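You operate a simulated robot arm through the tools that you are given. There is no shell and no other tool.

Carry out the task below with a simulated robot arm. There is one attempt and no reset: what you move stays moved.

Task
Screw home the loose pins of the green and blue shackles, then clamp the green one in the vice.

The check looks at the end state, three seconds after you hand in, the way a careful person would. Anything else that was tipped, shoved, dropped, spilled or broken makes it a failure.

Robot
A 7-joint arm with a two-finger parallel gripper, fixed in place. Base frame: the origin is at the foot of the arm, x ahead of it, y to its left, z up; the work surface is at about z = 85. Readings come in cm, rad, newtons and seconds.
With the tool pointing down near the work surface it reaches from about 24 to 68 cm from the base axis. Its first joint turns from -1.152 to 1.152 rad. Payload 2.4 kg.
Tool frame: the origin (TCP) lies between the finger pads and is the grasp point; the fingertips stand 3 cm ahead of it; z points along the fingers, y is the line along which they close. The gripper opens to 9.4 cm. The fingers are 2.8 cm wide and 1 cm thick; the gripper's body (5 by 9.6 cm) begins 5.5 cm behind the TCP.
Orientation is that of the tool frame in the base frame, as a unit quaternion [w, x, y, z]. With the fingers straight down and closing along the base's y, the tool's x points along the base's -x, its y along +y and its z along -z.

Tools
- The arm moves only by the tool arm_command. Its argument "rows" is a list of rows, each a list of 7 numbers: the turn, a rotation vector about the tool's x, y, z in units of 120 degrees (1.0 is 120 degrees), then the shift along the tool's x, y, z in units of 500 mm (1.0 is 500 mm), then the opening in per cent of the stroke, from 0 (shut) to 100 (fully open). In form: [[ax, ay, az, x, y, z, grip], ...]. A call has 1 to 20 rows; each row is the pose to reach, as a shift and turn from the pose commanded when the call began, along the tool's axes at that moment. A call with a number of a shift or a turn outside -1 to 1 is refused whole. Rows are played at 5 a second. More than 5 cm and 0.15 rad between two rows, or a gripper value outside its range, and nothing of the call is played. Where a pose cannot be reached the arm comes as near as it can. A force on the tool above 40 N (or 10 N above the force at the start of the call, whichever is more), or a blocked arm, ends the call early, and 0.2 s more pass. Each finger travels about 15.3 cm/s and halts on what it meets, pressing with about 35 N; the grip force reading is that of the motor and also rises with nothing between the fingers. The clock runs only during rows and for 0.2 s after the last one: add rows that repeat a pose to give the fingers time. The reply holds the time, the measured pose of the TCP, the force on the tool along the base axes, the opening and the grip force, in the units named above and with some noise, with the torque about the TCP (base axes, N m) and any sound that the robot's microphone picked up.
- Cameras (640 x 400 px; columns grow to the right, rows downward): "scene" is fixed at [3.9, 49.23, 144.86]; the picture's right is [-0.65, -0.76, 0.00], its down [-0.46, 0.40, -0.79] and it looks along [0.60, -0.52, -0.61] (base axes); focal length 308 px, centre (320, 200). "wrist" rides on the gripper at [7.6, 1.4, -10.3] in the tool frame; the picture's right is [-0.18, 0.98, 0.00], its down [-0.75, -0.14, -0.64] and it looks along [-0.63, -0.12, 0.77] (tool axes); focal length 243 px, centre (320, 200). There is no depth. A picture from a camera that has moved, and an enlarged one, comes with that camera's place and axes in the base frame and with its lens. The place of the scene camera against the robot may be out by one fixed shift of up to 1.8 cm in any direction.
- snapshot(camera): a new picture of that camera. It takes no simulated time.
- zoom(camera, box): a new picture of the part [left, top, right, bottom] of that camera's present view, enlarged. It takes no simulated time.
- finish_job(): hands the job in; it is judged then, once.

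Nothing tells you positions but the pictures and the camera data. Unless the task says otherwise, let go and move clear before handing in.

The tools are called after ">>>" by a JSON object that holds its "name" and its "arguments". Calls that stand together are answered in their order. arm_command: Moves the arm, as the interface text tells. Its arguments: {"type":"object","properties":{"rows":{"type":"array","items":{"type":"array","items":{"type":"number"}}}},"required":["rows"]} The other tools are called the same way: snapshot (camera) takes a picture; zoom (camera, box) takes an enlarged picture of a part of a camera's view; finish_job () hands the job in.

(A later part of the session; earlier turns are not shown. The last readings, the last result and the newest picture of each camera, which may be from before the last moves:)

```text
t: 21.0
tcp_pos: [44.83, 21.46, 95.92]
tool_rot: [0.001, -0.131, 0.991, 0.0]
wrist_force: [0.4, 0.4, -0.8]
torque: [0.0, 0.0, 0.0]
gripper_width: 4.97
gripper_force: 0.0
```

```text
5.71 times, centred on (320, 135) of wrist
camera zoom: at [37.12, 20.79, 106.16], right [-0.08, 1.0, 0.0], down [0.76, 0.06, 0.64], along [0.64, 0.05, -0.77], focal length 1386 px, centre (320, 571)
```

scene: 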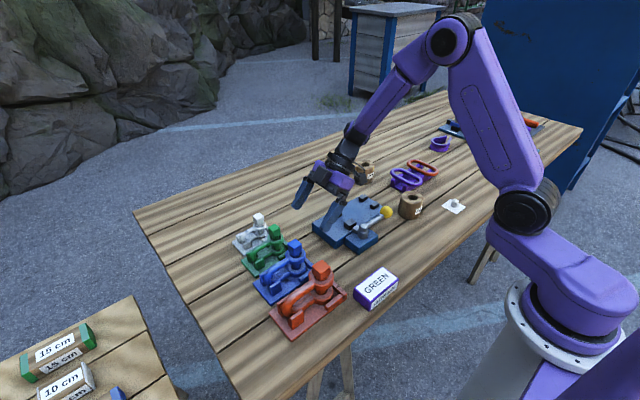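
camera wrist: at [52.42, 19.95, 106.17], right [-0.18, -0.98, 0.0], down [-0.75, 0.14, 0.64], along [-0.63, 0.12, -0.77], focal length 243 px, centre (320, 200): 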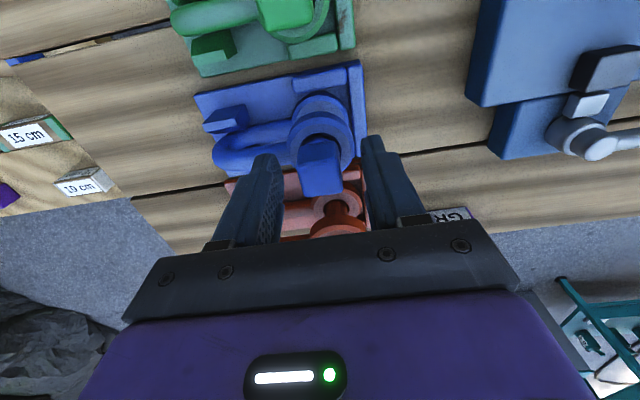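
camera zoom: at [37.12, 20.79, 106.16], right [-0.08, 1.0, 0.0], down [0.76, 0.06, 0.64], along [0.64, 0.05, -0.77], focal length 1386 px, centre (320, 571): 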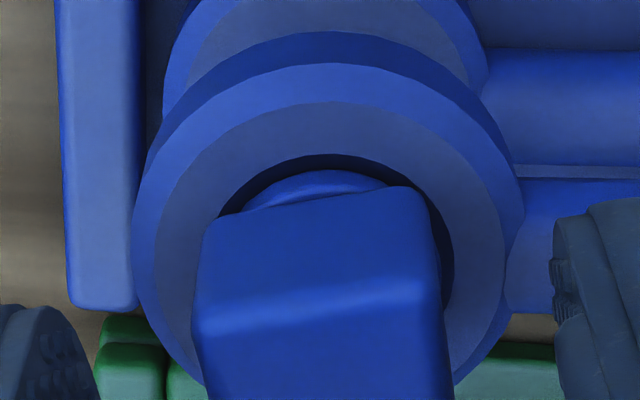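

Combining both views puts the blue pin axis at x≈44.5, y≈21.47, head top ≈94.5. I'll shift −0.25 cm in x, drop 0.5 cm, regrip and turn another 105° with a slight descent.

>>> {"name": "arm_command", "arguments": {"rows": [[0, 0, 0, 0.0048, 0.0013, 0.005, 53], [0, 0, 0, 0.0048, 0.0013, 0.01, 53], [0, 0, 0, 0.0048, 0.0013, 0.01, 35], [0, 0, 0, 0.0048, 0.0013, 0.01, 10], [0, 0, 0, 0.0048, 0.0013, 0.01, 10], [0, 0, 0, 0.0048, 0.0013, 0.01, 10]]}}

>>> {"name": "zoom", "arguments": {"camera": "wrist", "box": [230, 100, 410, 250]}}

```text
t: 22.4
tcp_pos: [44.51, 21.5, 95.57]
tool_rot: [0.0, -0.131, 0.991, -0.001]
wrist_force: [-0.4, 1.5, 0.1]
torque: [0.08, -0.01, 0.0]
gripper_width: 2.41
gripper_force: 35.1
```

```text
2.67 times, centred on (320, 175) of wrist
camera zoom: at [36.83, 20.82, 105.64], right [-0.08, 1.0, 0.0], down [0.76, 0.06, 0.64], along [0.64, 0.05, -0.77], focal length 647 px, centre (320, 267)
```

zoom: 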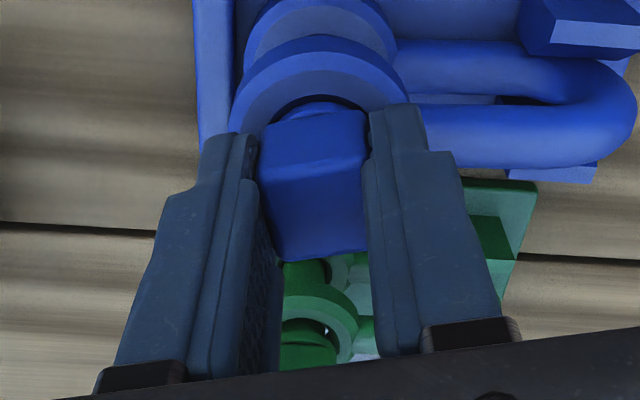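

>>> {"name": "arm_command", "arguments": {"rows": [[0, 0, 0.07, 0, 0, 0.0, 10], [0, 0, 0.14, 0, 0, 0.0, 10], [0, 0, 0.21, 0, 0, 0.0005, 10], [0, 0, 0.28, 0, 0, 0.0005, 10], [0, 0, 0.35, 0, 0, 0.001, 10], [0, 0, 0.42, 0, 0, 0.001, 10], [0, 0, 0.49, 0, 0, 0.001, 10], [0, 0, 0.56, 0, 0, 0.0015, 10], [0, 0, 0.63, 0, 0, 0.0015, 10], [0, 0, 0.7, 0, 0, 0.0015, 10], [0, 0, 0.75, 0, 0, 0.0015, 10]]}}

>>> {"name": "zoom", "arguments": {"camera": "wrist", "box": [230, 100, 410, 250]}}

>>> {"name": "zoom", "arguments": {"camera": "scene", "box": [260, 190, 340, 290]}}

```text
t: 24.8
tcp_pos: [44.56, 21.58, 95.41]
tool_rot: [0.0, 0.61, 0.793, 0.002]
wrist_force: [0.2, 1.0, -1.3]
torque: [0.21, -0.05, -0.02]
gripper_width: 2.39
gripper_force: 35.7
```

```text
2.67 times, centred on (320, 175) of wrist
camera zoom: at [44.04, 29.21, 105.61], right [1.0, 0.07, 0.0], down [0.05, -0.77, 0.64], along [0.05, -0.64, -0.77], focal length 647 px, centre (320, 267)
```

zoom: 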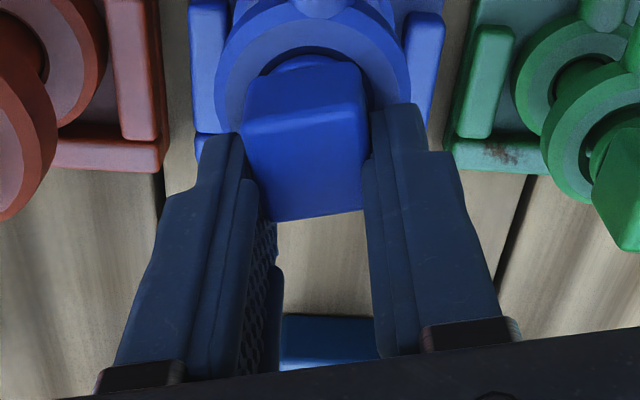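

```text
4.00 times, centred on (300, 240) of scene
camera zoom: at [3.9, 49.23, 144.86], right [-0.65, -0.76, 0.0], down [-0.46, 0.4, -0.79], along [0.6, -0.52, -0.61], focal length 1232 px, centre (400, 40)
```

zoom: 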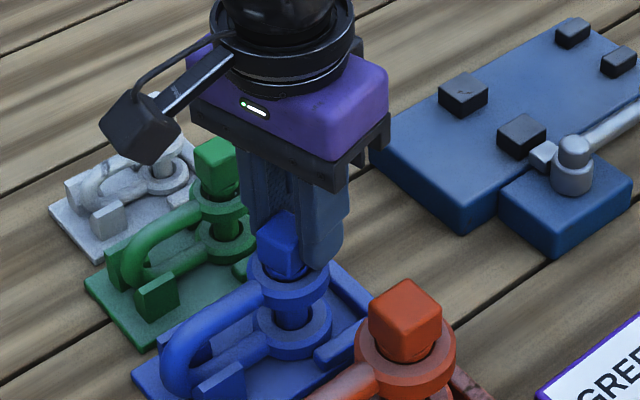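

The scene view suggests the blue shackle may have slid in its cradle. I'll compare the same crops against the initial pictures.

>>> {"name": "zoom", "arguments": {"camera": "scene", "box": [270, 232, 320, 282]}}

>>> {"name": "zoom", "arguments": {"camera": "scene", "box": [225, 205, 325, 305]}}

>>> {"name": "snapshot", "arguments": {"camera": "wrist"}}

```text
8.00 times, centred on (295, 257) of scene
camera zoom: at [3.9, 49.23, 144.86], right [-0.65, -0.76, 0.0], down [-0.46, 0.4, -0.79], along [0.6, -0.52, -0.61], focal length 2465 px, centre (520, -256)
```

zoom: 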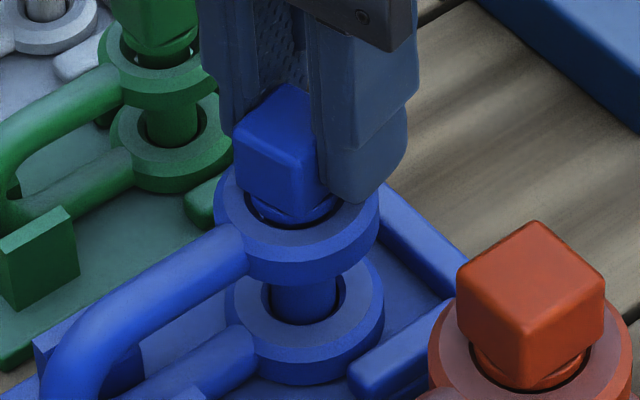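

```text
4.00 times, centred on (275, 255) of scene
camera zoom: at [3.9, 49.23, 144.86], right [-0.65, -0.76, 0.0], down [-0.46, 0.4, -0.79], along [0.6, -0.52, -0.61], focal length 1232 px, centre (500, -20)
```

zoom: 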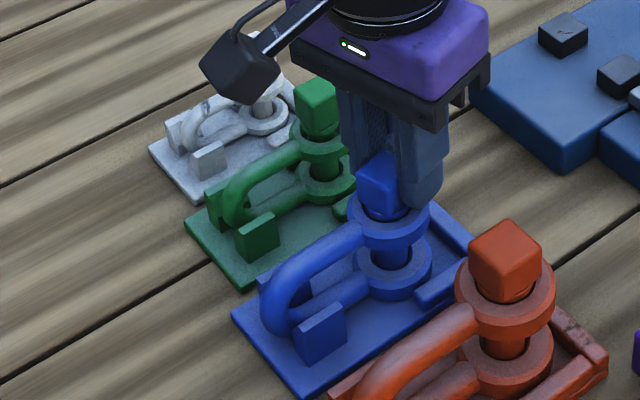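

```text
taken
camera wrist: at [44.04, 29.21, 105.61], right [1.0, 0.07, 0.0], down [0.05, -0.77, 0.64], along [0.05, -0.64, -0.77], focal length 243 px, centre (320, 200)
```

wrist: 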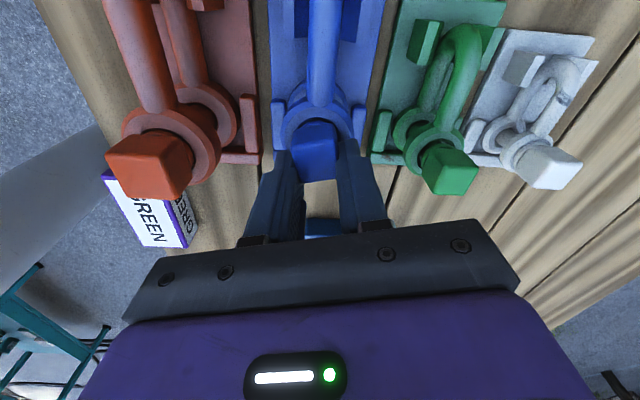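

>>> {"name": "zoom", "arguments": {"camera": "wrist", "box": [270, 90, 380, 200]}}

>>> {"name": "zoom", "arguments": {"camera": "scene", "box": [285, 225, 325, 265]}}

```text
3.64 times, centred on (325, 145) of wrist
camera zoom: at [44.04, 29.21, 105.61], right [1.0, 0.07, 0.0], down [0.05, -0.77, 0.64], along [0.05, -0.64, -0.77], focal length 882 px, centre (302, 400)
```

zoom: 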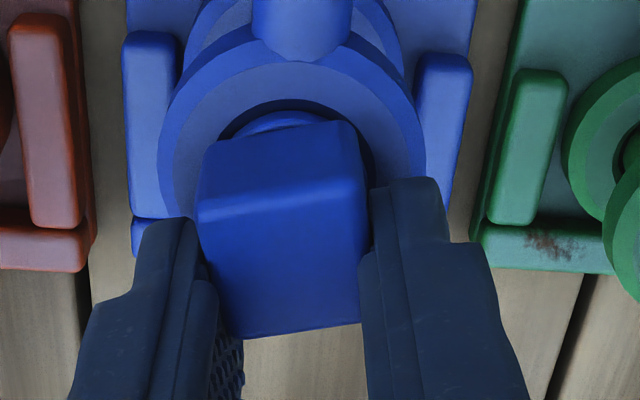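

```text
10.00 times, centred on (305, 245) of scene
camera zoom: at [3.9, 49.23, 144.86], right [-0.65, -0.76, 0.0], down [-0.46, 0.4, -0.79], along [0.6, -0.52, -0.61], focal length 3081 px, centre (470, -250)
```

zoom: 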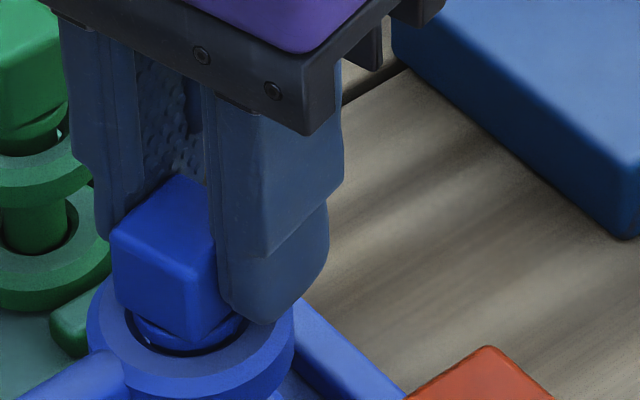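

The blue head has slid about 1 cm along the pads and its shackle has shifted +y in the cradle. I'll release, look, and work out the exact geometry before going on.

>>> {"name": "arm_command", "arguments": {"rows": [[0, 0, 0, 0, 0, 0, 55], [0, 0, 0, 0, 0, 0, 55], [0, 0, 0, 0, 0, 0, 55]]}}

>>> {"name": "zoom", "arguments": {"camera": "wrist", "box": [230, 50, 410, 200]}}

>>> {"name": "zoom", "arguments": {"camera": "scene", "box": [270, 232, 320, 282]}}

```text
t: 25.6
tcp_pos: [44.46, 21.4, 95.4]
tool_rot: [0.001, 0.609, 0.793, 0.0]
wrist_force: [0.1, 0.3, 0.0]
torque: [-0.02, -0.01, 0.0]
gripper_width: 5.17
gripper_force: 0.0
```

```text
2.67 times, centred on (320, 125) of wrist
camera zoom: at [43.98, 29.12, 105.55], right [1.0, 0.08, 0.0], down [0.06, -0.76, 0.64], along [0.05, -0.64, -0.77], focal length 647 px, centre (320, 400)
```

zoom: 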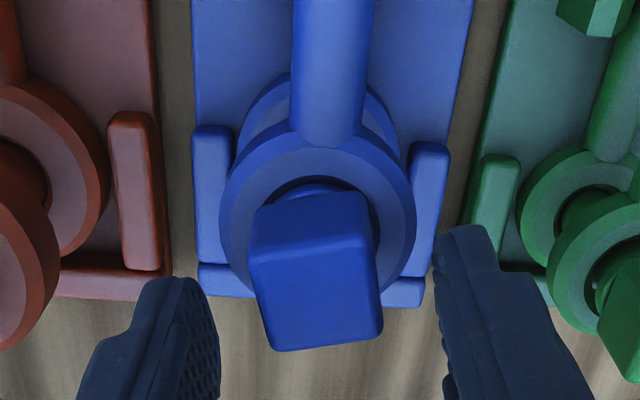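

```text
8.00 times, centred on (295, 257) of scene
camera zoom: at [3.9, 49.23, 144.86], right [-0.65, -0.76, 0.0], down [-0.46, 0.4, -0.79], along [0.6, -0.52, -0.61], focal length 2465 px, centre (520, -256)
```

zoom: 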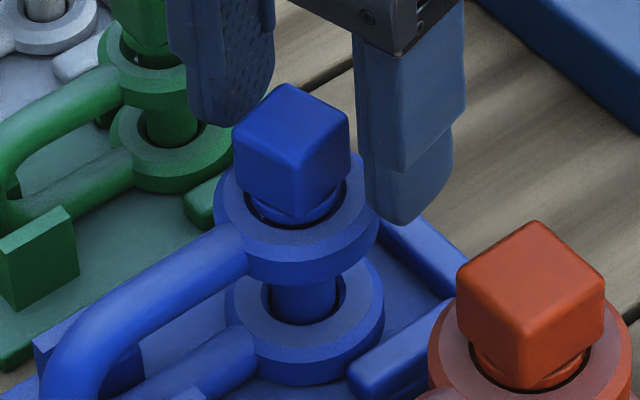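

The blue collar now looks seated like the orange one, so extra turning may have dragged the shackle instead. I'll raise clear and go back to the −y side view to compare with the first pictures.

>>> {"name": "arm_command", "arguments": {"rows": [[0, 0, 0, 0, 0, -0.06, 60], [0, 0, 0, 0, 0, -0.12, 60], [0, 0, 0, 0, 0, -0.2, 60], [0, 0, -0.068, 0, 0, -0.22, 60], [0, 0, -0.136, 0, 0, -0.22, 60], [0, 0, -0.205, 0, 0, -0.22, 60], [0, 0, -0.273, 0, 0, -0.22, 60], [0, 0, -0.341, 0, 0, -0.22, 60], [0, 0, -0.409, 0, 0, -0.22, 60], [0, 0, -0.477, 0, 0, -0.22, 60], [0, 0, -0.545, 0, 0, -0.22, 60], [0, 0, -0.614, 0, 0, -0.22, 60], [0, 0, -0.682, 0, 0, -0.22, 60], [0, 0, -0.75, 0, 0, -0.22, 60], [0, 0, -0.82, 0, 0, -0.22, 60], [0, 0, -0.89, 0, 0, -0.22, 60], [0, 0, -0.96, 0, 0, -0.22, 60]]}}

```text
t: 29.2
tcp_pos: [44.52, 21.47, 106.4]
tool_rot: [0.0, -0.345, 0.939, -0.001]
wrist_force: [0.3, -0.2, 0.9]
torque: [-0.02, 0.0, 0.0]
gripper_width: 5.64
gripper_force: 0.0
```

>>> {"name": "arm_command", "arguments": {"rows": [[0, 0, -0.069, 0.0116, -0.0317, 0, 100], [0, 0, -0.138, 0.0233, -0.0633, 0, 100], [0, 0, -0.207, 0.0349, -0.095, 0, 100], [0, 0, -0.276, 0.0465, -0.1267, 0, 100], [0, 0, -0.345, 0.058, -0.158, 0, 100], [0, 0, -0.413, 0.0698, -0.19, 0, 100], [0, 0, -0.413, 0.0698, -0.19, 0, 100]]}}

>>> {"name": "arm_command", "arguments": {"rows": [[0, -0.056, 0, -0.003, 0, 0.02, 100], [0, -0.111, 0, -0.006, 0, 0.05, 100], [0, -0.167, 0, -0.01, 0, 0.08, 100], [0, -0.222, 0, -0.013, 0, 0.11, 100], [0, -0.278, 0, -0.016, 0, 0.14, 100], [0, -0.333, 0, -0.02, 0, 0.16, 100], [0, -0.333, 0, -0.02, 0, 0.168, 100], [0, -0.333, 0, -0.02, 0, 0.168, 100]]}}

>>> {"name": "snapshot", "arguments": {"camera": "wrist"}}

>>> {"name": "zoom", "arguments": {"camera": "wrist", "box": [330, 100, 400, 180]}}

>>> {"name": "zoom", "arguments": {"camera": "wrist", "box": [300, 20, 420, 190]}}

```text
t: 30.8
tcp_pos: [47.95, 11.92, 106.37]
tool_rot: [0.0, -0.706, 0.709, 0.0]
wrist_force: [-0.7, 0.3, -0.5]
torque: [0.01, -0.01, 0.03]
gripper_width: 9.38
gripper_force: 0.0
```

```text
t: 32.6
tcp_pos: [47.93, 12.99, 97.87]
tool_rot: [0.242, -0.663, 0.666, 0.241]
wrist_force: [0.0, 0.5, -0.5]
torque: [0.04, 0.0, -0.01]
gripper_width: 9.38
gripper_force: 0.2
```

```text
taken
camera wrist: at [46.52, 0.46, 100.85], right [-0.98, 0.15, 0.12], down [0.14, 0.16, 0.98], along [0.12, 0.98, -0.18], focal length 243 px, centre (320, 200)
```

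wrist: 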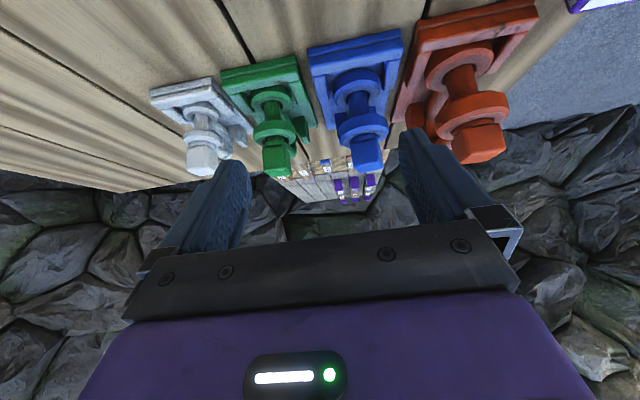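

```text
5.00 times, centred on (365, 140) of wrist
camera zoom: at [46.52, 0.46, 100.85], right [-0.98, 0.15, 0.12], down [0.14, 0.16, 0.98], along [0.12, 0.98, -0.18], focal length 1213 px, centre (95, 500)
```

zoom: 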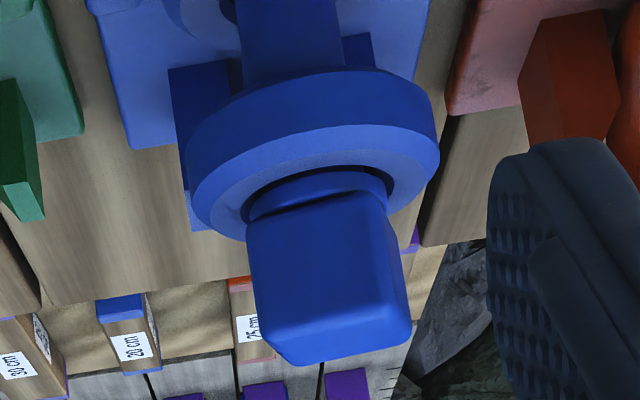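

```text
2.35 times, centred on (360, 105) of wrist
camera zoom: at [46.52, 0.46, 100.85], right [-0.98, 0.15, 0.12], down [0.14, 0.16, 0.98], along [0.12, 0.98, -0.18], focal length 571 px, centre (226, 424)
```

zoom: 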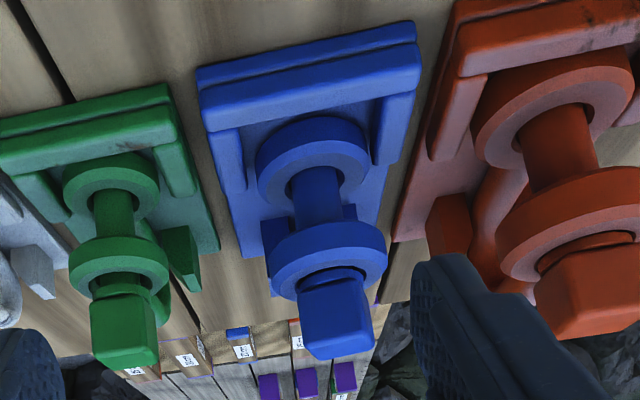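

>>> {"name": "zoom", "arguments": {"camera": "wrist", "box": [345, 120, 390, 150]}}

>>> {"name": "zoom", "arguments": {"camera": "wrist", "box": [445, 105, 500, 140]}}

>>> {"name": "zoom", "arguments": {"camera": "wrist", "box": [250, 120, 300, 155]}}

```text
13.33 times, centred on (368, 135) of wrist
camera zoom: at [46.52, 0.46, 100.85], right [-0.98, 0.15, 0.12], down [0.14, 0.16, 0.98], along [0.12, 0.98, -0.18], focal length 3235 px, centre (-313, 1067)
```

zoom: 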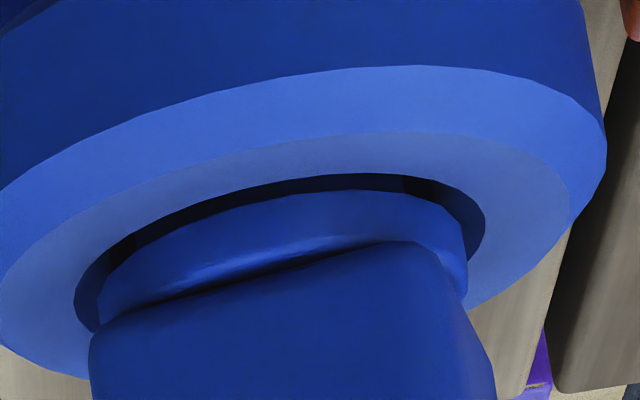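

```text
11.43 times, centred on (472, 122) of wrist
camera zoom: at [46.52, 0.46, 100.85], right [-0.98, 0.15, 0.12], down [0.14, 0.16, 0.98], along [0.12, 0.98, -0.18], focal length 2773 px, centre (-1423, 1086)
```

zoom: 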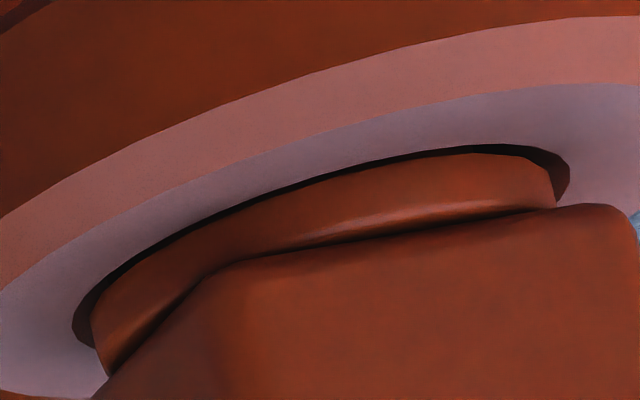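

```text
11.43 times, centred on (275, 138) of wrist
camera zoom: at [46.52, 0.46, 100.85], right [-0.98, 0.15, 0.12], down [0.14, 0.16, 0.98], along [0.12, 0.98, -0.18], focal length 2773 px, centre (834, 914)
```

zoom: 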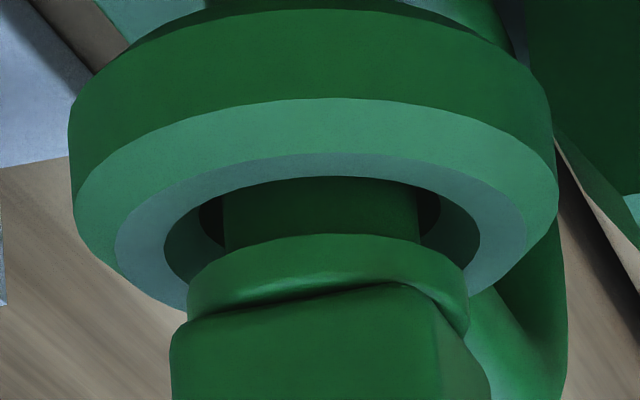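

>>> {"name": "zoom", "arguments": {"camera": "wrist", "box": [175, 120, 230, 155]}}

>>> {"name": "zoom", "arguments": {"camera": "wrist", "box": [335, 75, 395, 115]}}

>>> {"name": "zoom", "arguments": {"camera": "wrist", "box": [420, 30, 500, 85]}}

>>> {"name": "zoom", "arguments": {"camera": "wrist", "box": [175, 80, 235, 130]}}

>>> {"name": "zoom", "arguments": {"camera": "wrist", "box": [245, 75, 305, 120]}}

```text
11.43 times, centred on (202, 138) of wrist
camera zoom: at [46.52, 0.46, 100.85], right [-0.98, 0.15, 0.12], down [0.14, 0.16, 0.98], along [0.12, 0.98, -0.18], focal length 2773 px, centre (1663, 914)
```

zoom: 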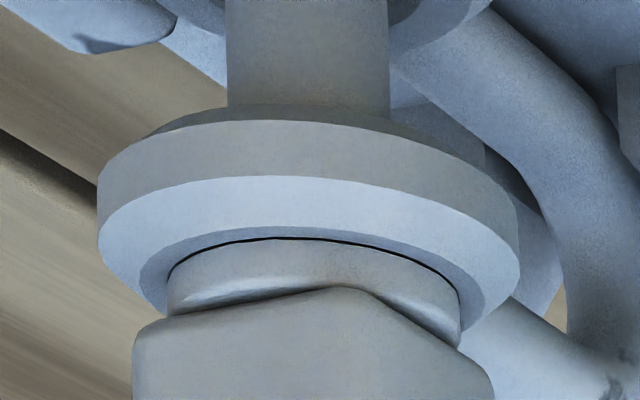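

```text
10.00 times, centred on (365, 95) of wrist
camera zoom: at [46.52, 0.46, 100.85], right [-0.98, 0.15, 0.12], down [0.14, 0.16, 0.98], along [0.12, 0.98, -0.18], focal length 2426 px, centre (-130, 1250)
```

zoom: 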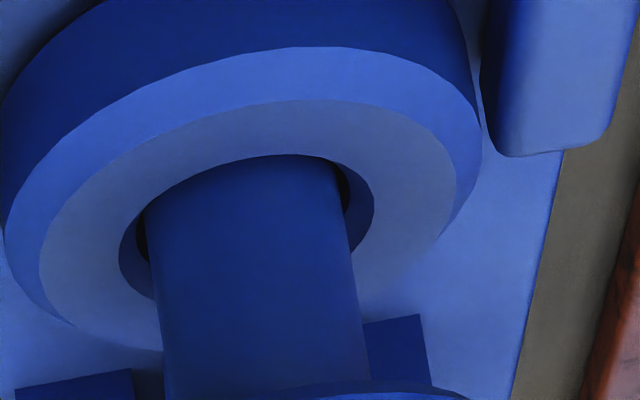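

```text
7.27 times, centred on (460, 58) of wrist
camera zoom: at [46.52, 0.46, 100.85], right [-0.98, 0.15, 0.12], down [0.14, 0.16, 0.98], along [0.12, 0.98, -0.18], focal length 1764 px, centre (-698, 1236)
```

zoom: 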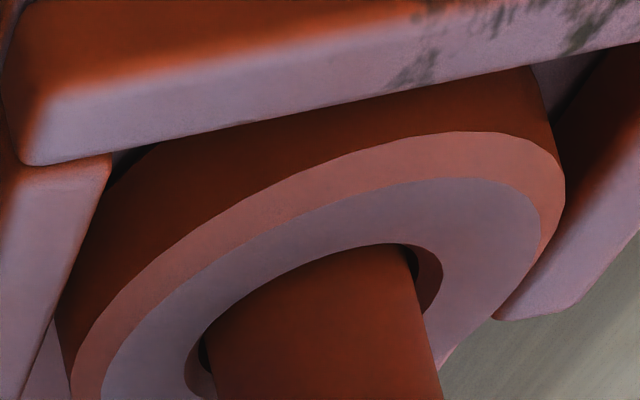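

```text
8.00 times, centred on (205, 105) of wrist
camera zoom: at [46.52, 0.46, 100.85], right [-0.98, 0.15, 0.12], down [0.14, 0.16, 0.98], along [0.12, 0.98, -0.18], focal length 1941 px, centre (1240, 960)
```

zoom: 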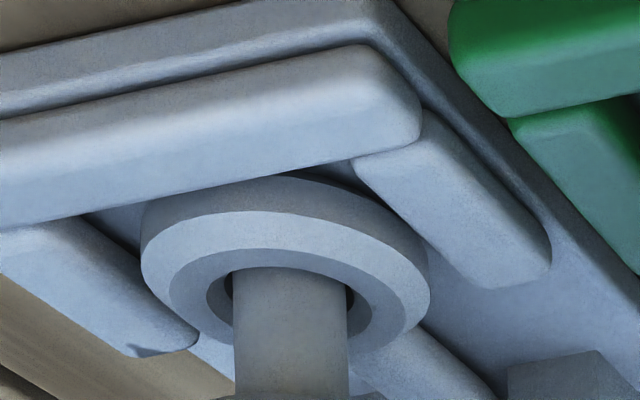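

```text
8.89 times, centred on (275, 98) of wrist
camera zoom: at [46.52, 0.46, 100.85], right [-0.98, 0.15, 0.12], down [0.14, 0.16, 0.98], along [0.12, 0.98, -0.18], focal length 2157 px, centre (720, 1111)
```

zoom: 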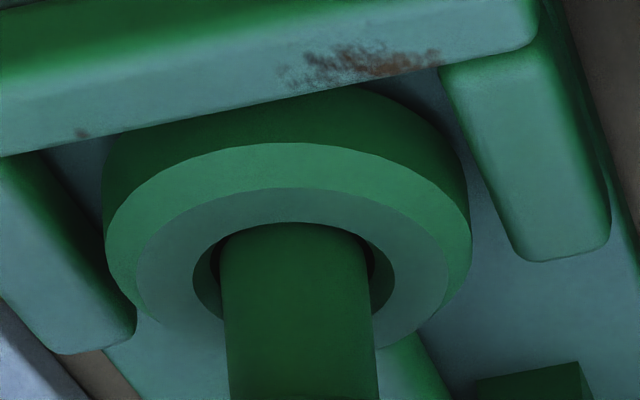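

Compared at the same scale, blue's collar is now almost seated (≈0.06–0.1 cm left, versus ≈0.55 initially) and green still has ≈0.46 cm to go; orange and white are seated. The blue shackle slid ≈1.1 cm toward +y. I'll go back over blue at yaw −105°, regrip, slide it back and finish the turn.

>>> {"name": "arm_command", "arguments": {"rows": [[0, 0.04, 0, -0.03, 0, -0.036, 100], [0, 0.1, 0, -0.06, 0, -0.072, 100], [0, 0.16, 0, -0.09, 0, -0.108, 100], [0, 0.222, 0, -0.103, 0, -0.1226, 100], [0, 0.278, 0, -0.103, 0, -0.1226, 100], [0, 0.333, 0, -0.103, 0, -0.1226, 100], [0, 0.333, 0, -0.103, 0, -0.1226, 100]]}}

```text
t: 34.2
tcp_pos: [48.03, 12.98, 105.98]
tool_rot: [-0.001, -0.706, 0.708, 0.0]
wrist_force: [0.6, 0.2, 0.3]
torque: [-0.01, -0.03, 0.03]
gripper_width: 9.39
gripper_force: 0.1
```

>>> {"name": "arm_command", "arguments": {"rows": [[0, 0, -0.03, -0.04, 0.015, 0.0, 80], [0, 0, -0.06, -0.08, 0.03, 0.01, 60], [0, 0, -0.09, -0.12, 0.045, 0.02, 55], [0, 0, -0.125, -0.16, 0.06, 0.03, 55], [0, 0, -0.125, -0.1924, 0.0726, 0.04, 55], [0, 0, -0.125, -0.1924, 0.0726, 0.04, 55]]}}

>>> {"name": "zoom", "arguments": {"camera": "wrist", "box": [230, 50, 410, 200]}}

```text
t: 35.6
tcp_pos: [44.43, 22.6, 103.97]
tool_rot: [0.0, 0.793, -0.61, 0.0]
wrist_force: [0.0, -0.5, 0.0]
torque: [0.0, -0.02, -0.01]
gripper_width: 5.21
gripper_force: 0.1
```

```text
2.67 times, centred on (320, 125) of wrist
camera zoom: at [44.99, 14.84, 114.11], right [-1.0, -0.07, 0.0], down [-0.06, 0.76, 0.64], along [-0.05, 0.64, -0.77], focal length 647 px, centre (320, 400)
```

zoom: 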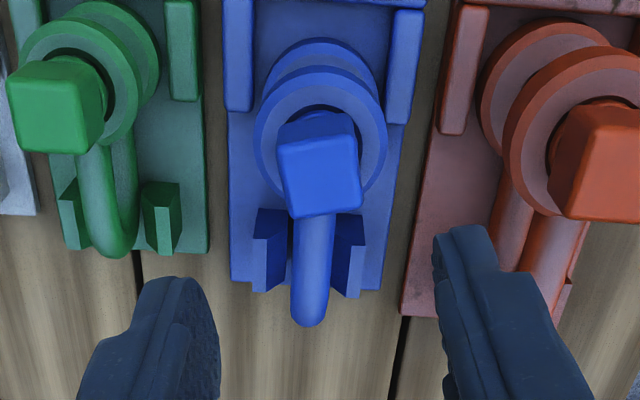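

Combining views: blue pin now at (44.4, 22.47), head top ≈94.15. I descend around the head at this yaw and close.

>>> {"name": "arm_command", "arguments": {"rows": [[0, 0, 0, 0.0024, 0.0013, 0.03, 55], [0, 0, 0, 0.0024, 0.0013, 0.07, 55], [0, 0, 0, 0.0024, 0.0013, 0.11, 55], [0, 0, 0, 0.0024, 0.0013, 0.14, 55], [0, 0, 0, 0.0024, 0.0013, 0.165, 55], [0, 0, 0, 0.0024, 0.0013, 0.1754, 55], [0, 0, 0, 0.0024, 0.0013, 0.1754, 55]]}}

>>> {"name": "zoom", "arguments": {"camera": "wrist", "box": [230, 100, 410, 250]}}

```text
t: 37.2
tcp_pos: [44.45, 22.57, 95.19]
tool_rot: [0.0, 0.792, -0.611, 0.0]
wrist_force: [0.0, -0.3, -0.7]
torque: [0.02, -0.02, 0.01]
gripper_width: 5.14
gripper_force: 0.0
```

```text
2.67 times, centred on (320, 175) of wrist
camera zoom: at [44.95, 14.68, 105.35], right [-1.0, -0.07, 0.0], down [-0.06, 0.76, 0.64], along [-0.05, 0.64, -0.77], focal length 647 px, centre (320, 267)
```

zoom: 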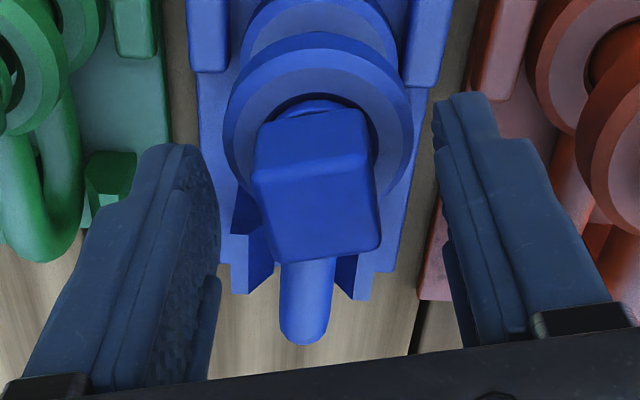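

>>> {"name": "arm_command", "arguments": {"rows": [[0, 0, 0, 0, 0, 0, 35], [0, 0, 0, 0, 0, 0, 20], [0, 0, 0, 0, 0, 0, 10], [0, 0, 0, 0, 0, 0, 10]]}}

>>> {"name": "zoom", "arguments": {"camera": "wrist", "box": [230, 100, 410, 250]}}

```text
t: 38.2
tcp_pos: [44.37, 22.56, 95.19]
tool_rot: [-0.001, 0.792, -0.61, 0.0]
wrist_force: [-0.2, 0.0, 3.2]
torque: [0.03, -0.11, -0.05]
gripper_width: 2.4
gripper_force: 34.8
```

```text
2.67 times, centred on (320, 175) of wrist
camera zoom: at [44.96, 14.68, 105.37], right [-1.0, -0.07, 0.0], down [-0.06, 0.76, 0.64], along [-0.05, 0.64, -0.77], focal length 647 px, centre (320, 267)
```

zoom: 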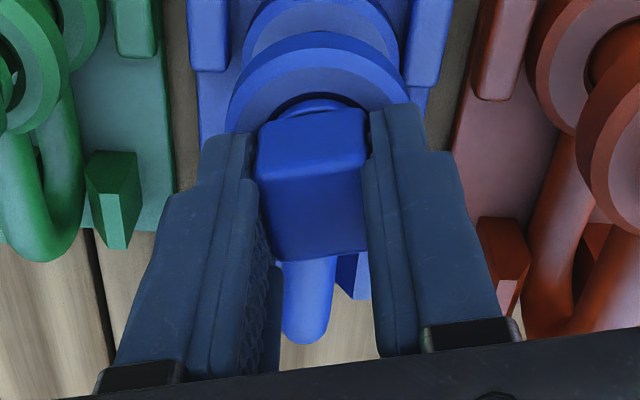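

Good grip at 2.40 cm. Now I slide the shackle gently back toward −y.

>>> {"name": "arm_command", "arguments": {"rows": [[0, 0, 0, 0.004, 0.001, 0, 10], [0, 0, 0, 0.008, 0.002, 0, 10], [0, 0, 0, 0.012, 0.003, 0, 10], [0, 0, 0, 0.015, 0.004, 0, 10], [0, 0, 0, 0.0175, 0.0047, 0, 10], [0, 0, 0, 0.0175, 0.0047, 0, 10]]}}

>>> {"name": "zoom", "arguments": {"camera": "wrist", "box": [230, 50, 410, 200]}}

>>> {"name": "zoom", "arguments": {"camera": "scene", "box": [270, 232, 320, 282]}}

```text
t: 39.6
tcp_pos: [44.37, 21.59, 95.22]
tool_rot: [-0.001, 0.792, -0.61, 0.0]
wrist_force: [1.0, 1.9, 0.6]
torque: [0.1, -0.01, -0.01]
gripper_width: 2.41
gripper_force: 35.2
```

```text
2.67 times, centred on (320, 125) of wrist
camera zoom: at [44.94, 13.76, 105.41], right [-1.0, -0.07, 0.0], down [-0.06, 0.76, 0.64], along [-0.05, 0.64, -0.77], focal length 647 px, centre (320, 400)
```

zoom: 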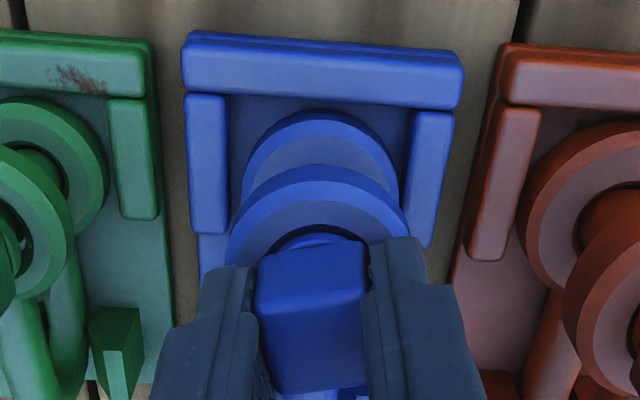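

```text
8.00 times, centred on (295, 257) of scene
camera zoom: at [3.9, 49.23, 144.86], right [-0.65, -0.76, 0.0], down [-0.46, 0.4, -0.79], along [0.6, -0.52, -0.61], focal length 2465 px, centre (520, -256)
```

zoom: 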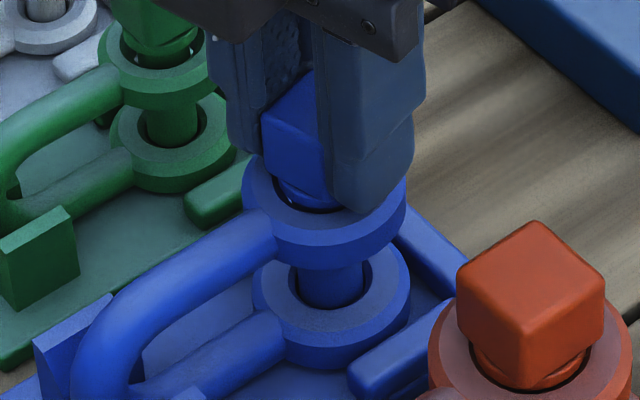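

The blue shackle is back where it started. Now a careful 45° clockwise turn with a slight descent, then a check.

>>> {"name": "arm_command", "arguments": {"rows": [[0, 0, 0.05, 0, 0, 0.0, 10], [0, 0, 0.1, 0, 0, 0.0, 10], [0, 0, 0.15, 0, 0, 0.0005, 10], [0, 0, 0.2, 0, 0, 0.0005, 10], [0, 0, 0.25, 0, 0, 0.001, 10]]}}

>>> {"name": "zoom", "arguments": {"camera": "scene", "box": [270, 232, 320, 282]}}

>>> {"name": "zoom", "arguments": {"camera": "wrist", "box": [230, 100, 410, 250]}}

```text
t: 40.8
tcp_pos: [44.36, 21.61, 95.33]
tool_rot: [-0.002, -0.607, 0.795, 0.0]
wrist_force: [-9.3, -1.9, 5.8]
torque: [-0.14, 0.25, 1.27]
gripper_width: 2.7
gripper_force: 35.1
```

```text
8.00 times, centred on (295, 257) of scene
camera zoom: at [3.86, 49.22, 144.87], right [-0.65, -0.76, 0.0], down [-0.46, 0.4, -0.79], along [0.6, -0.52, -0.61], focal length 2465 px, centre (520, -256)
```

zoom: 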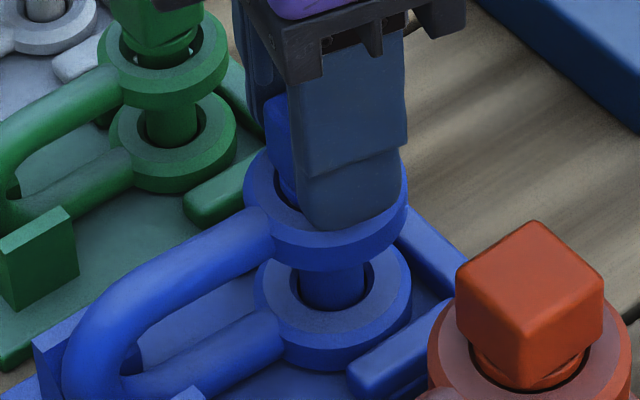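

```text
2.67 times, centred on (320, 175) of wrist
camera zoom: at [40.94, 14.5, 105.36], right [-0.9, 0.44, 0.0], down [0.34, 0.69, 0.64], along [0.28, 0.58, -0.77], focal length 647 px, centre (320, 267)
```

zoom: 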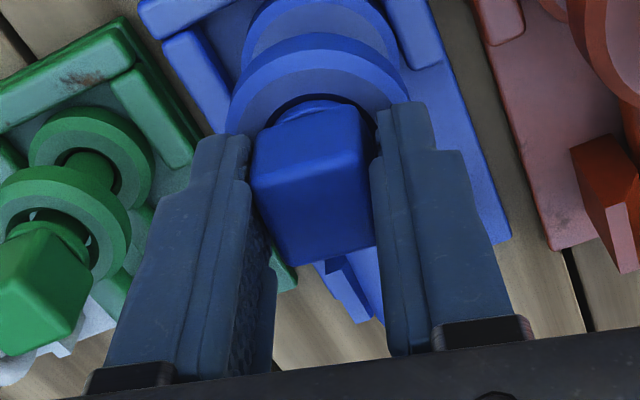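

Torque about z jumped to 1.27 N·m and the head no longer turns: blue is home (the earlier slide came from over-turning at the stop). I release, raise and check it.

>>> {"name": "arm_command", "arguments": {"rows": [[0, 0, 0, 0, 0, 0, 55], [0, 0, 0, 0, 0, 0, 60], [0, 0, 0, 0, 0, 0, 60], [0, 0, 0, 0, 0, -0.04, 60], [0, 0, 0, 0, 0, -0.1, 60], [0, 0, 0, 0, 0, -0.18, 60], [0, 0, 0, 0, 0, -0.2, 60]]}}

>>> {"name": "zoom", "arguments": {"camera": "scene", "box": [270, 232, 320, 282]}}

>>> {"name": "zoom", "arguments": {"camera": "wrist", "box": [200, 20, 400, 200]}}

```text
t: 42.4
tcp_pos: [44.39, 21.51, 105.2]
tool_rot: [0.0, -0.607, 0.795, 0.0]
wrist_force: [-0.4, -0.1, -0.6]
torque: [-0.01, -0.01, 0.04]
gripper_width: 5.64
gripper_force: 0.0
```

```text
8.00 times, centred on (295, 257) of scene
camera zoom: at [3.9, 49.23, 144.86], right [-0.65, -0.76, 0.0], down [-0.46, 0.4, -0.79], along [0.6, -0.52, -0.61], focal length 2465 px, centre (520, -256)
```

zoom: 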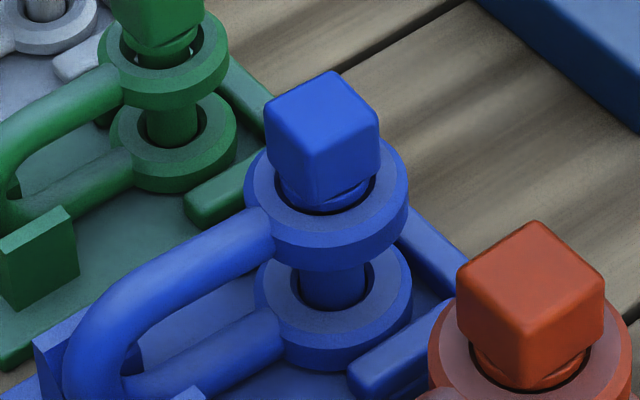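

```text
2.22 times, centred on (300, 110) of wrist
camera zoom: at [40.98, 14.48, 115.38], right [-0.9, 0.44, 0.0], down [0.33, 0.69, 0.64], along [0.28, 0.58, -0.77], focal length 539 px, centre (364, 400)
```

zoom: 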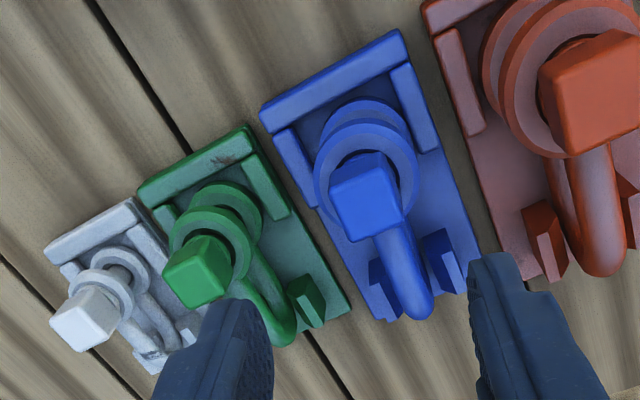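

Blue now looks seated exactly like orange. Next, move over green (≈52.7, 21.4) and turn the wrist to −180° for the longest clockwise stroke.

>>> {"name": "arm_command", "arguments": {"rows": [[0, 0, -0.068, -0.0032, -0.0124, 0.002, 60], [0, 0, -0.136, -0.0063, -0.0248, 0.003, 60], [0, 0, -0.204, -0.0095, -0.0372, 0.005, 60], [0, 0, -0.272, -0.0126, -0.0495, 0.006, 60], [0, 0, -0.34, -0.0158, -0.062, 0.008, 60], [0, 0, -0.408, -0.019, -0.0743, 0.009, 60], [0, 0, -0.476, -0.022, -0.0867, 0.011, 60], [0, 0, -0.544, -0.0252, -0.099, 0.012, 60], [0, 0, -0.612, -0.0284, -0.1115, 0.014, 60], [0, 0, -0.68, -0.0315, -0.1239, 0.015, 60], [0, 0, -0.748, -0.0347, -0.1362, 0.017, 60], [0, 0, -0.816, -0.0378, -0.1486, 0.018, 60], [0, 0, -0.8775, -0.041, -0.161, 0.02, 60], [0, 0, -0.8775, -0.041, -0.161, 0.02, 60]]}}

>>> {"name": "snapshot", "arguments": {"camera": "wrist"}}

>>> {"name": "zoom", "arguments": {"camera": "wrist", "box": [250, 50, 410, 180]}}

```text
t: 45.4
tcp_pos: [52.72, 21.48, 104.08]
tool_rot: [0.0, 1.0, 0.001, 0.0]
wrist_force: [-0.4, -0.5, 0.2]
torque: [-0.03, 0.02, 0.02]
gripper_width: 5.64
gripper_force: 0.0
```

```text
taken
camera wrist: at [60.32, 19.95, 114.32], right [-0.18, -0.98, 0.0], down [-0.75, 0.14, 0.64], along [-0.63, 0.12, -0.77], focal length 243 px, centre (320, 200)
```

wrist: 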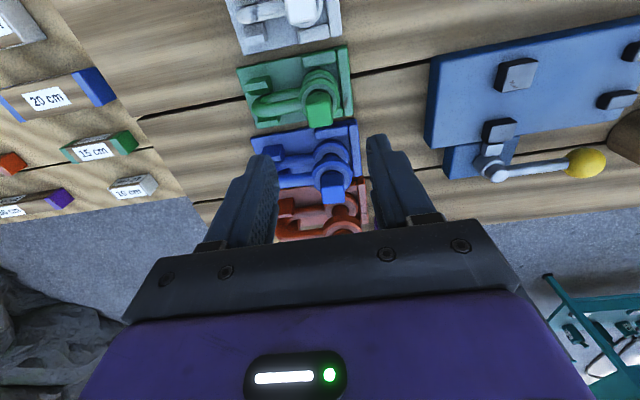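

```text
3.08 times, centred on (330, 115) of wrist
camera zoom: at [60.32, 19.95, 114.32], right [-0.18, -0.98, 0.0], down [-0.75, 0.14, 0.64], along [-0.63, 0.12, -0.77], focal length 746 px, centre (289, 462)
```

zoom: 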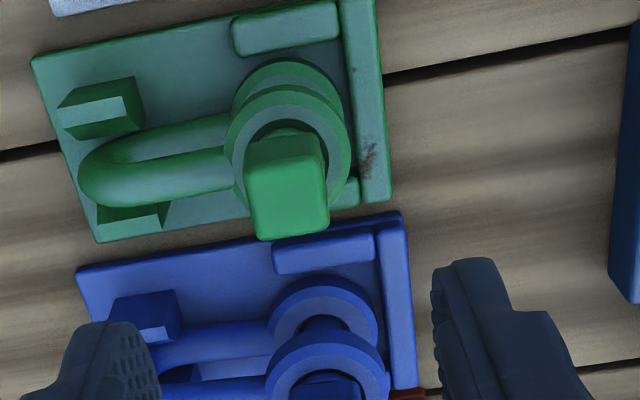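

>>> {"name": "arm_command", "arguments": {"rows": [[0, 0, 0, -0.004, 0, 0.03, 52], [0, 0, 0, -0.004, 0, 0.07, 50], [0, 0, 0, -0.004, 0, 0.11, 50], [0, 0, 0, -0.004, 0, 0.14, 50], [0, 0, 0, -0.004, 0, 0.14, 50]]}}

>>> {"name": "zoom", "arguments": {"camera": "wrist", "box": [230, 50, 410, 200]}}

>>> {"name": "zoom", "arguments": {"camera": "scene", "box": [240, 190, 310, 260]}}

```text
t: 46.6
tcp_pos: [52.43, 21.48, 97.06]
tool_rot: [0.0, 1.0, 0.001, -0.001]
wrist_force: [0.0, -0.6, -0.4]
torque: [0.02, -0.02, 0.02]
gripper_width: 4.72
gripper_force: 0.1
```

```text
2.67 times, centred on (320, 125) of wrist
camera zoom: at [60.1, 19.9, 107.36], right [-0.18, -0.98, 0.0], down [-0.75, 0.14, 0.64], along [-0.63, 0.12, -0.77], focal length 647 px, centre (320, 400)
```

zoom: 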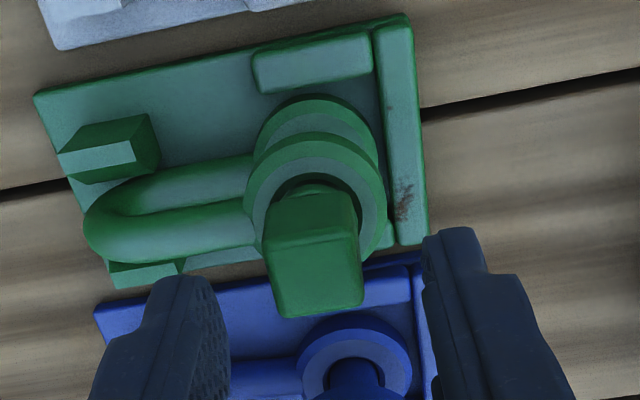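

```text
5.71 times, centred on (275, 225) of scene
camera zoom: at [3.9, 49.23, 144.86], right [-0.65, -0.76, 0.0], down [-0.46, 0.4, -0.79], along [0.6, -0.52, -0.61], focal length 1761 px, centre (577, 57)
```

zoom: 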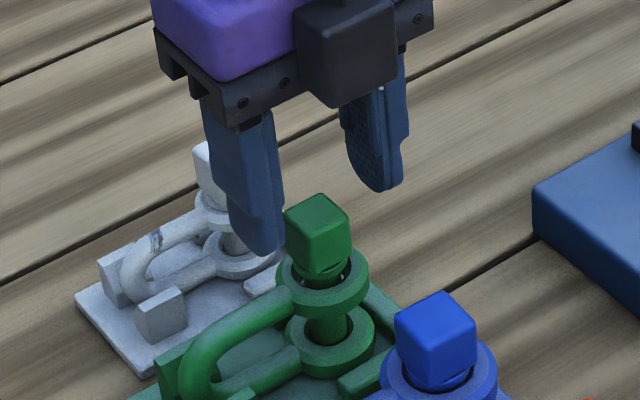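

Green head centre ≈(52.45, 21.48), top ≈93.1. I lower so the fingertips come to about 91.4 and look before closing.

>>> {"name": "arm_command", "arguments": {"rows": [[0, 0, 0, 0.0004, 0, 0.02, 50], [0, 0, 0, 0.0004, 0, 0.04, 50], [0, 0, 0, 0.0004, 0, 0.053, 50], [0, 0, 0, 0.0004, 0, 0.053, 50]]}}

>>> {"name": "zoom", "arguments": {"camera": "wrist", "box": [230, 100, 410, 250]}}

>>> {"name": "zoom", "arguments": {"camera": "scene", "box": [240, 190, 310, 260]}}

```text
t: 47.6
tcp_pos: [52.56, 21.36, 94.59]
tool_rot: [0.0, 1.0, 0.0, 0.001]
wrist_force: [-0.1, -0.5, 0.4]
torque: [0.03, -0.04, 0.01]
gripper_width: 4.71
gripper_force: 0.0
```

```text
2.67 times, centred on (320, 175) of wrist
camera zoom: at [60.13, 19.89, 104.66], right [-0.18, -0.98, 0.0], down [-0.75, 0.14, 0.64], along [-0.63, 0.12, -0.77], focal length 647 px, centre (320, 267)
```

zoom: 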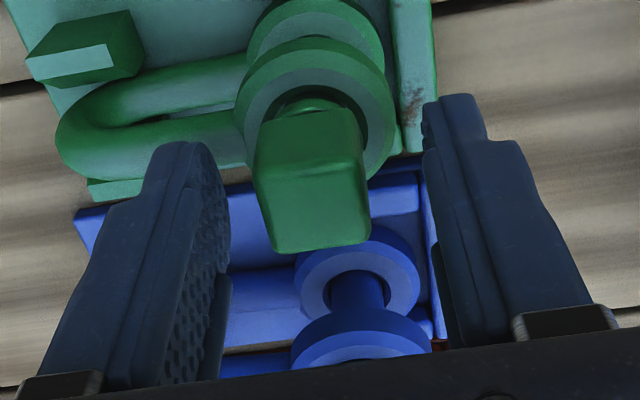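

```text
5.71 times, centred on (275, 225) of scene
camera zoom: at [3.9, 49.23, 144.86], right [-0.65, -0.76, 0.0], down [-0.46, 0.4, -0.79], along [0.6, -0.52, -0.61], focal length 1761 px, centre (577, 57)
```

zoom: 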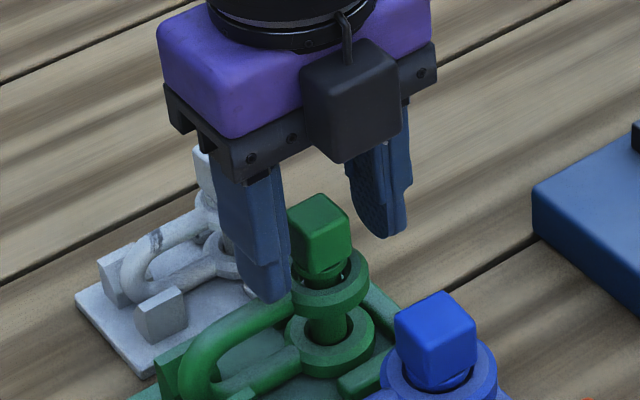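

>>> {"name": "arm_command", "arguments": {"rows": [[0, 0, 0, 0, 0, 0, 35], [0, 0, 0, 0, 0, 0, 18], [0, 0, 0, 0, 0, 0, 10], [0, 0, 0, 0, 0, 0, 10]]}}

>>> {"name": "zoom", "arguments": {"camera": "wrist", "box": [230, 100, 410, 250]}}

```text
t: 48.6
tcp_pos: [52.42, 21.48, 94.64]
tool_rot: [0.0, 1.0, 0.0, 0.0]
wrist_force: [-0.3, 0.1, 0.6]
torque: [0.02, 0.02, 0.02]
gripper_width: 2.69
gripper_force: 35.0
```

```text
2.67 times, centred on (320, 175) of wrist
camera zoom: at [60.14, 19.9, 104.68], right [-0.18, -0.98, 0.0], down [-0.75, 0.14, 0.64], along [-0.63, 0.12, -0.77], focal length 647 px, centre (320, 267)
```

zoom: 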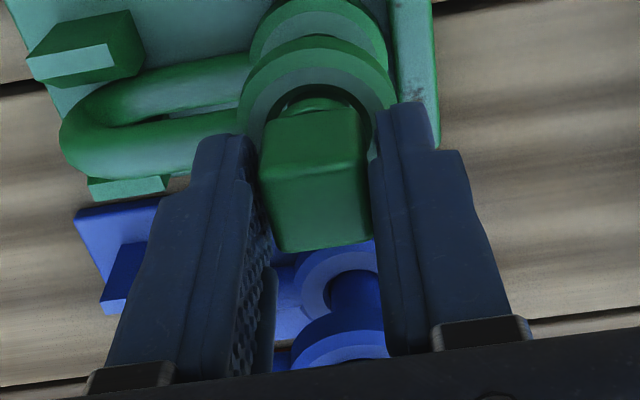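

The grip width of 2.69 cm is wider than I expected for green (≈2.2). I'll inspect closely before turning.

>>> {"name": "zoom", "arguments": {"camera": "wrist", "box": [290, 120, 380, 200]}}

>>> {"name": "zoom", "arguments": {"camera": "scene", "box": [255, 205, 300, 245]}}

```text
5.00 times, centred on (335, 160) of wrist
camera zoom: at [60.14, 19.9, 104.68], right [-0.18, -0.98, 0.0], down [-0.75, 0.14, 0.64], along [-0.63, 0.12, -0.77], focal length 1213 px, centre (245, 400)
```

zoom: 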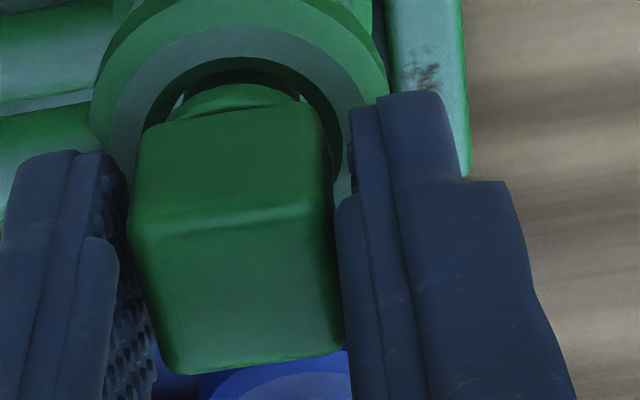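

```text
10.00 times, centred on (278, 225) of scene
camera zoom: at [3.9, 49.23, 144.86], right [-0.65, -0.76, 0.0], down [-0.46, 0.4, -0.79], along [0.6, -0.52, -0.61], focal length 3081 px, centre (745, -50)
```

zoom: 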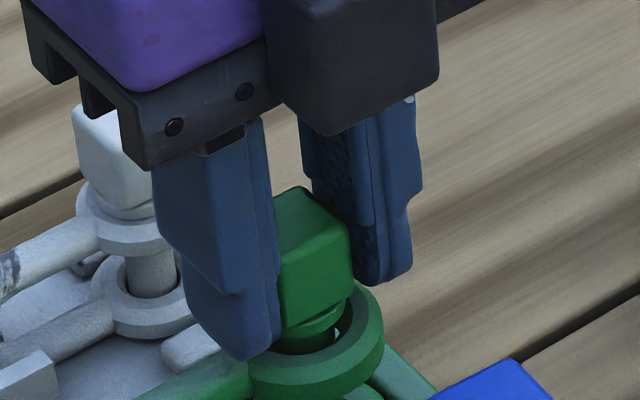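

>>> {"name": "arm_command", "arguments": {"rows": [[0, 0, 0.05, 0, 0, 0, 5], [0, 0, 0.1, 0, 0, 0, 5], [0, 0, 0.15, 0, 0, 0, 5], [0, 0, 0.2, 0, 0, 0, 5]]}}

>>> {"name": "zoom", "arguments": {"camera": "wrist", "box": [290, 120, 380, 200]}}

>>> {"name": "zoom", "arguments": {"camera": "scene", "box": [255, 205, 300, 245]}}

```text
t: 49.6
tcp_pos: [52.5, 21.34, 94.64]
tool_rot: [0.001, 0.978, -0.208, 0.001]
wrist_force: [-0.3, -0.1, -0.4]
torque: [0.02, 0.05, -0.01]
gripper_width: 2.67
gripper_force: 35.4
```

```text
5.00 times, centred on (335, 160) of wrist
camera zoom: at [58.9, 16.93, 104.69], right [-0.57, -0.82, 0.0], down [-0.63, 0.44, 0.64], along [-0.53, 0.37, -0.77], focal length 1213 px, centre (245, 400)
```

zoom: 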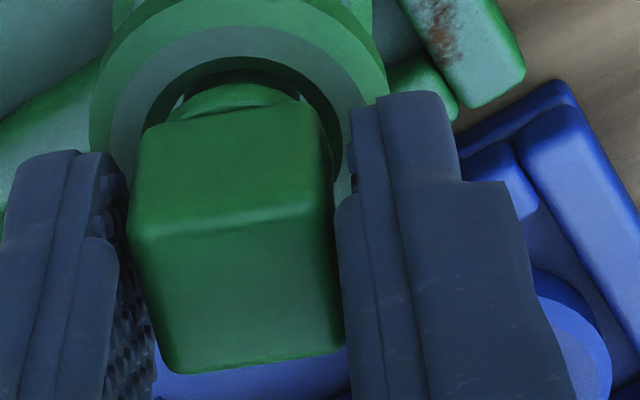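

```text
10.00 times, centred on (278, 225) of scene
camera zoom: at [3.9, 49.23, 144.86], right [-0.65, -0.76, 0.0], down [-0.46, 0.4, -0.79], along [0.6, -0.52, -0.61], focal length 3081 px, centre (745, -50)
```

zoom: 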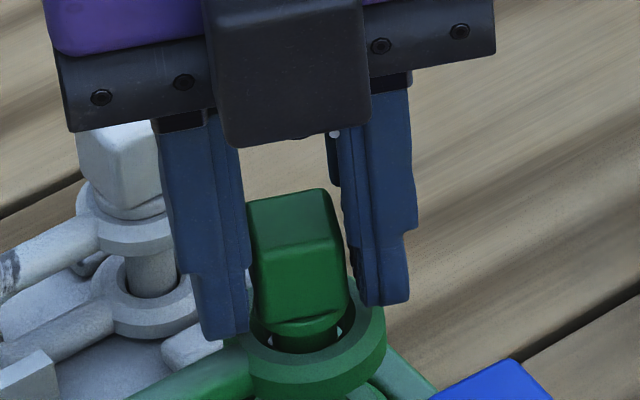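

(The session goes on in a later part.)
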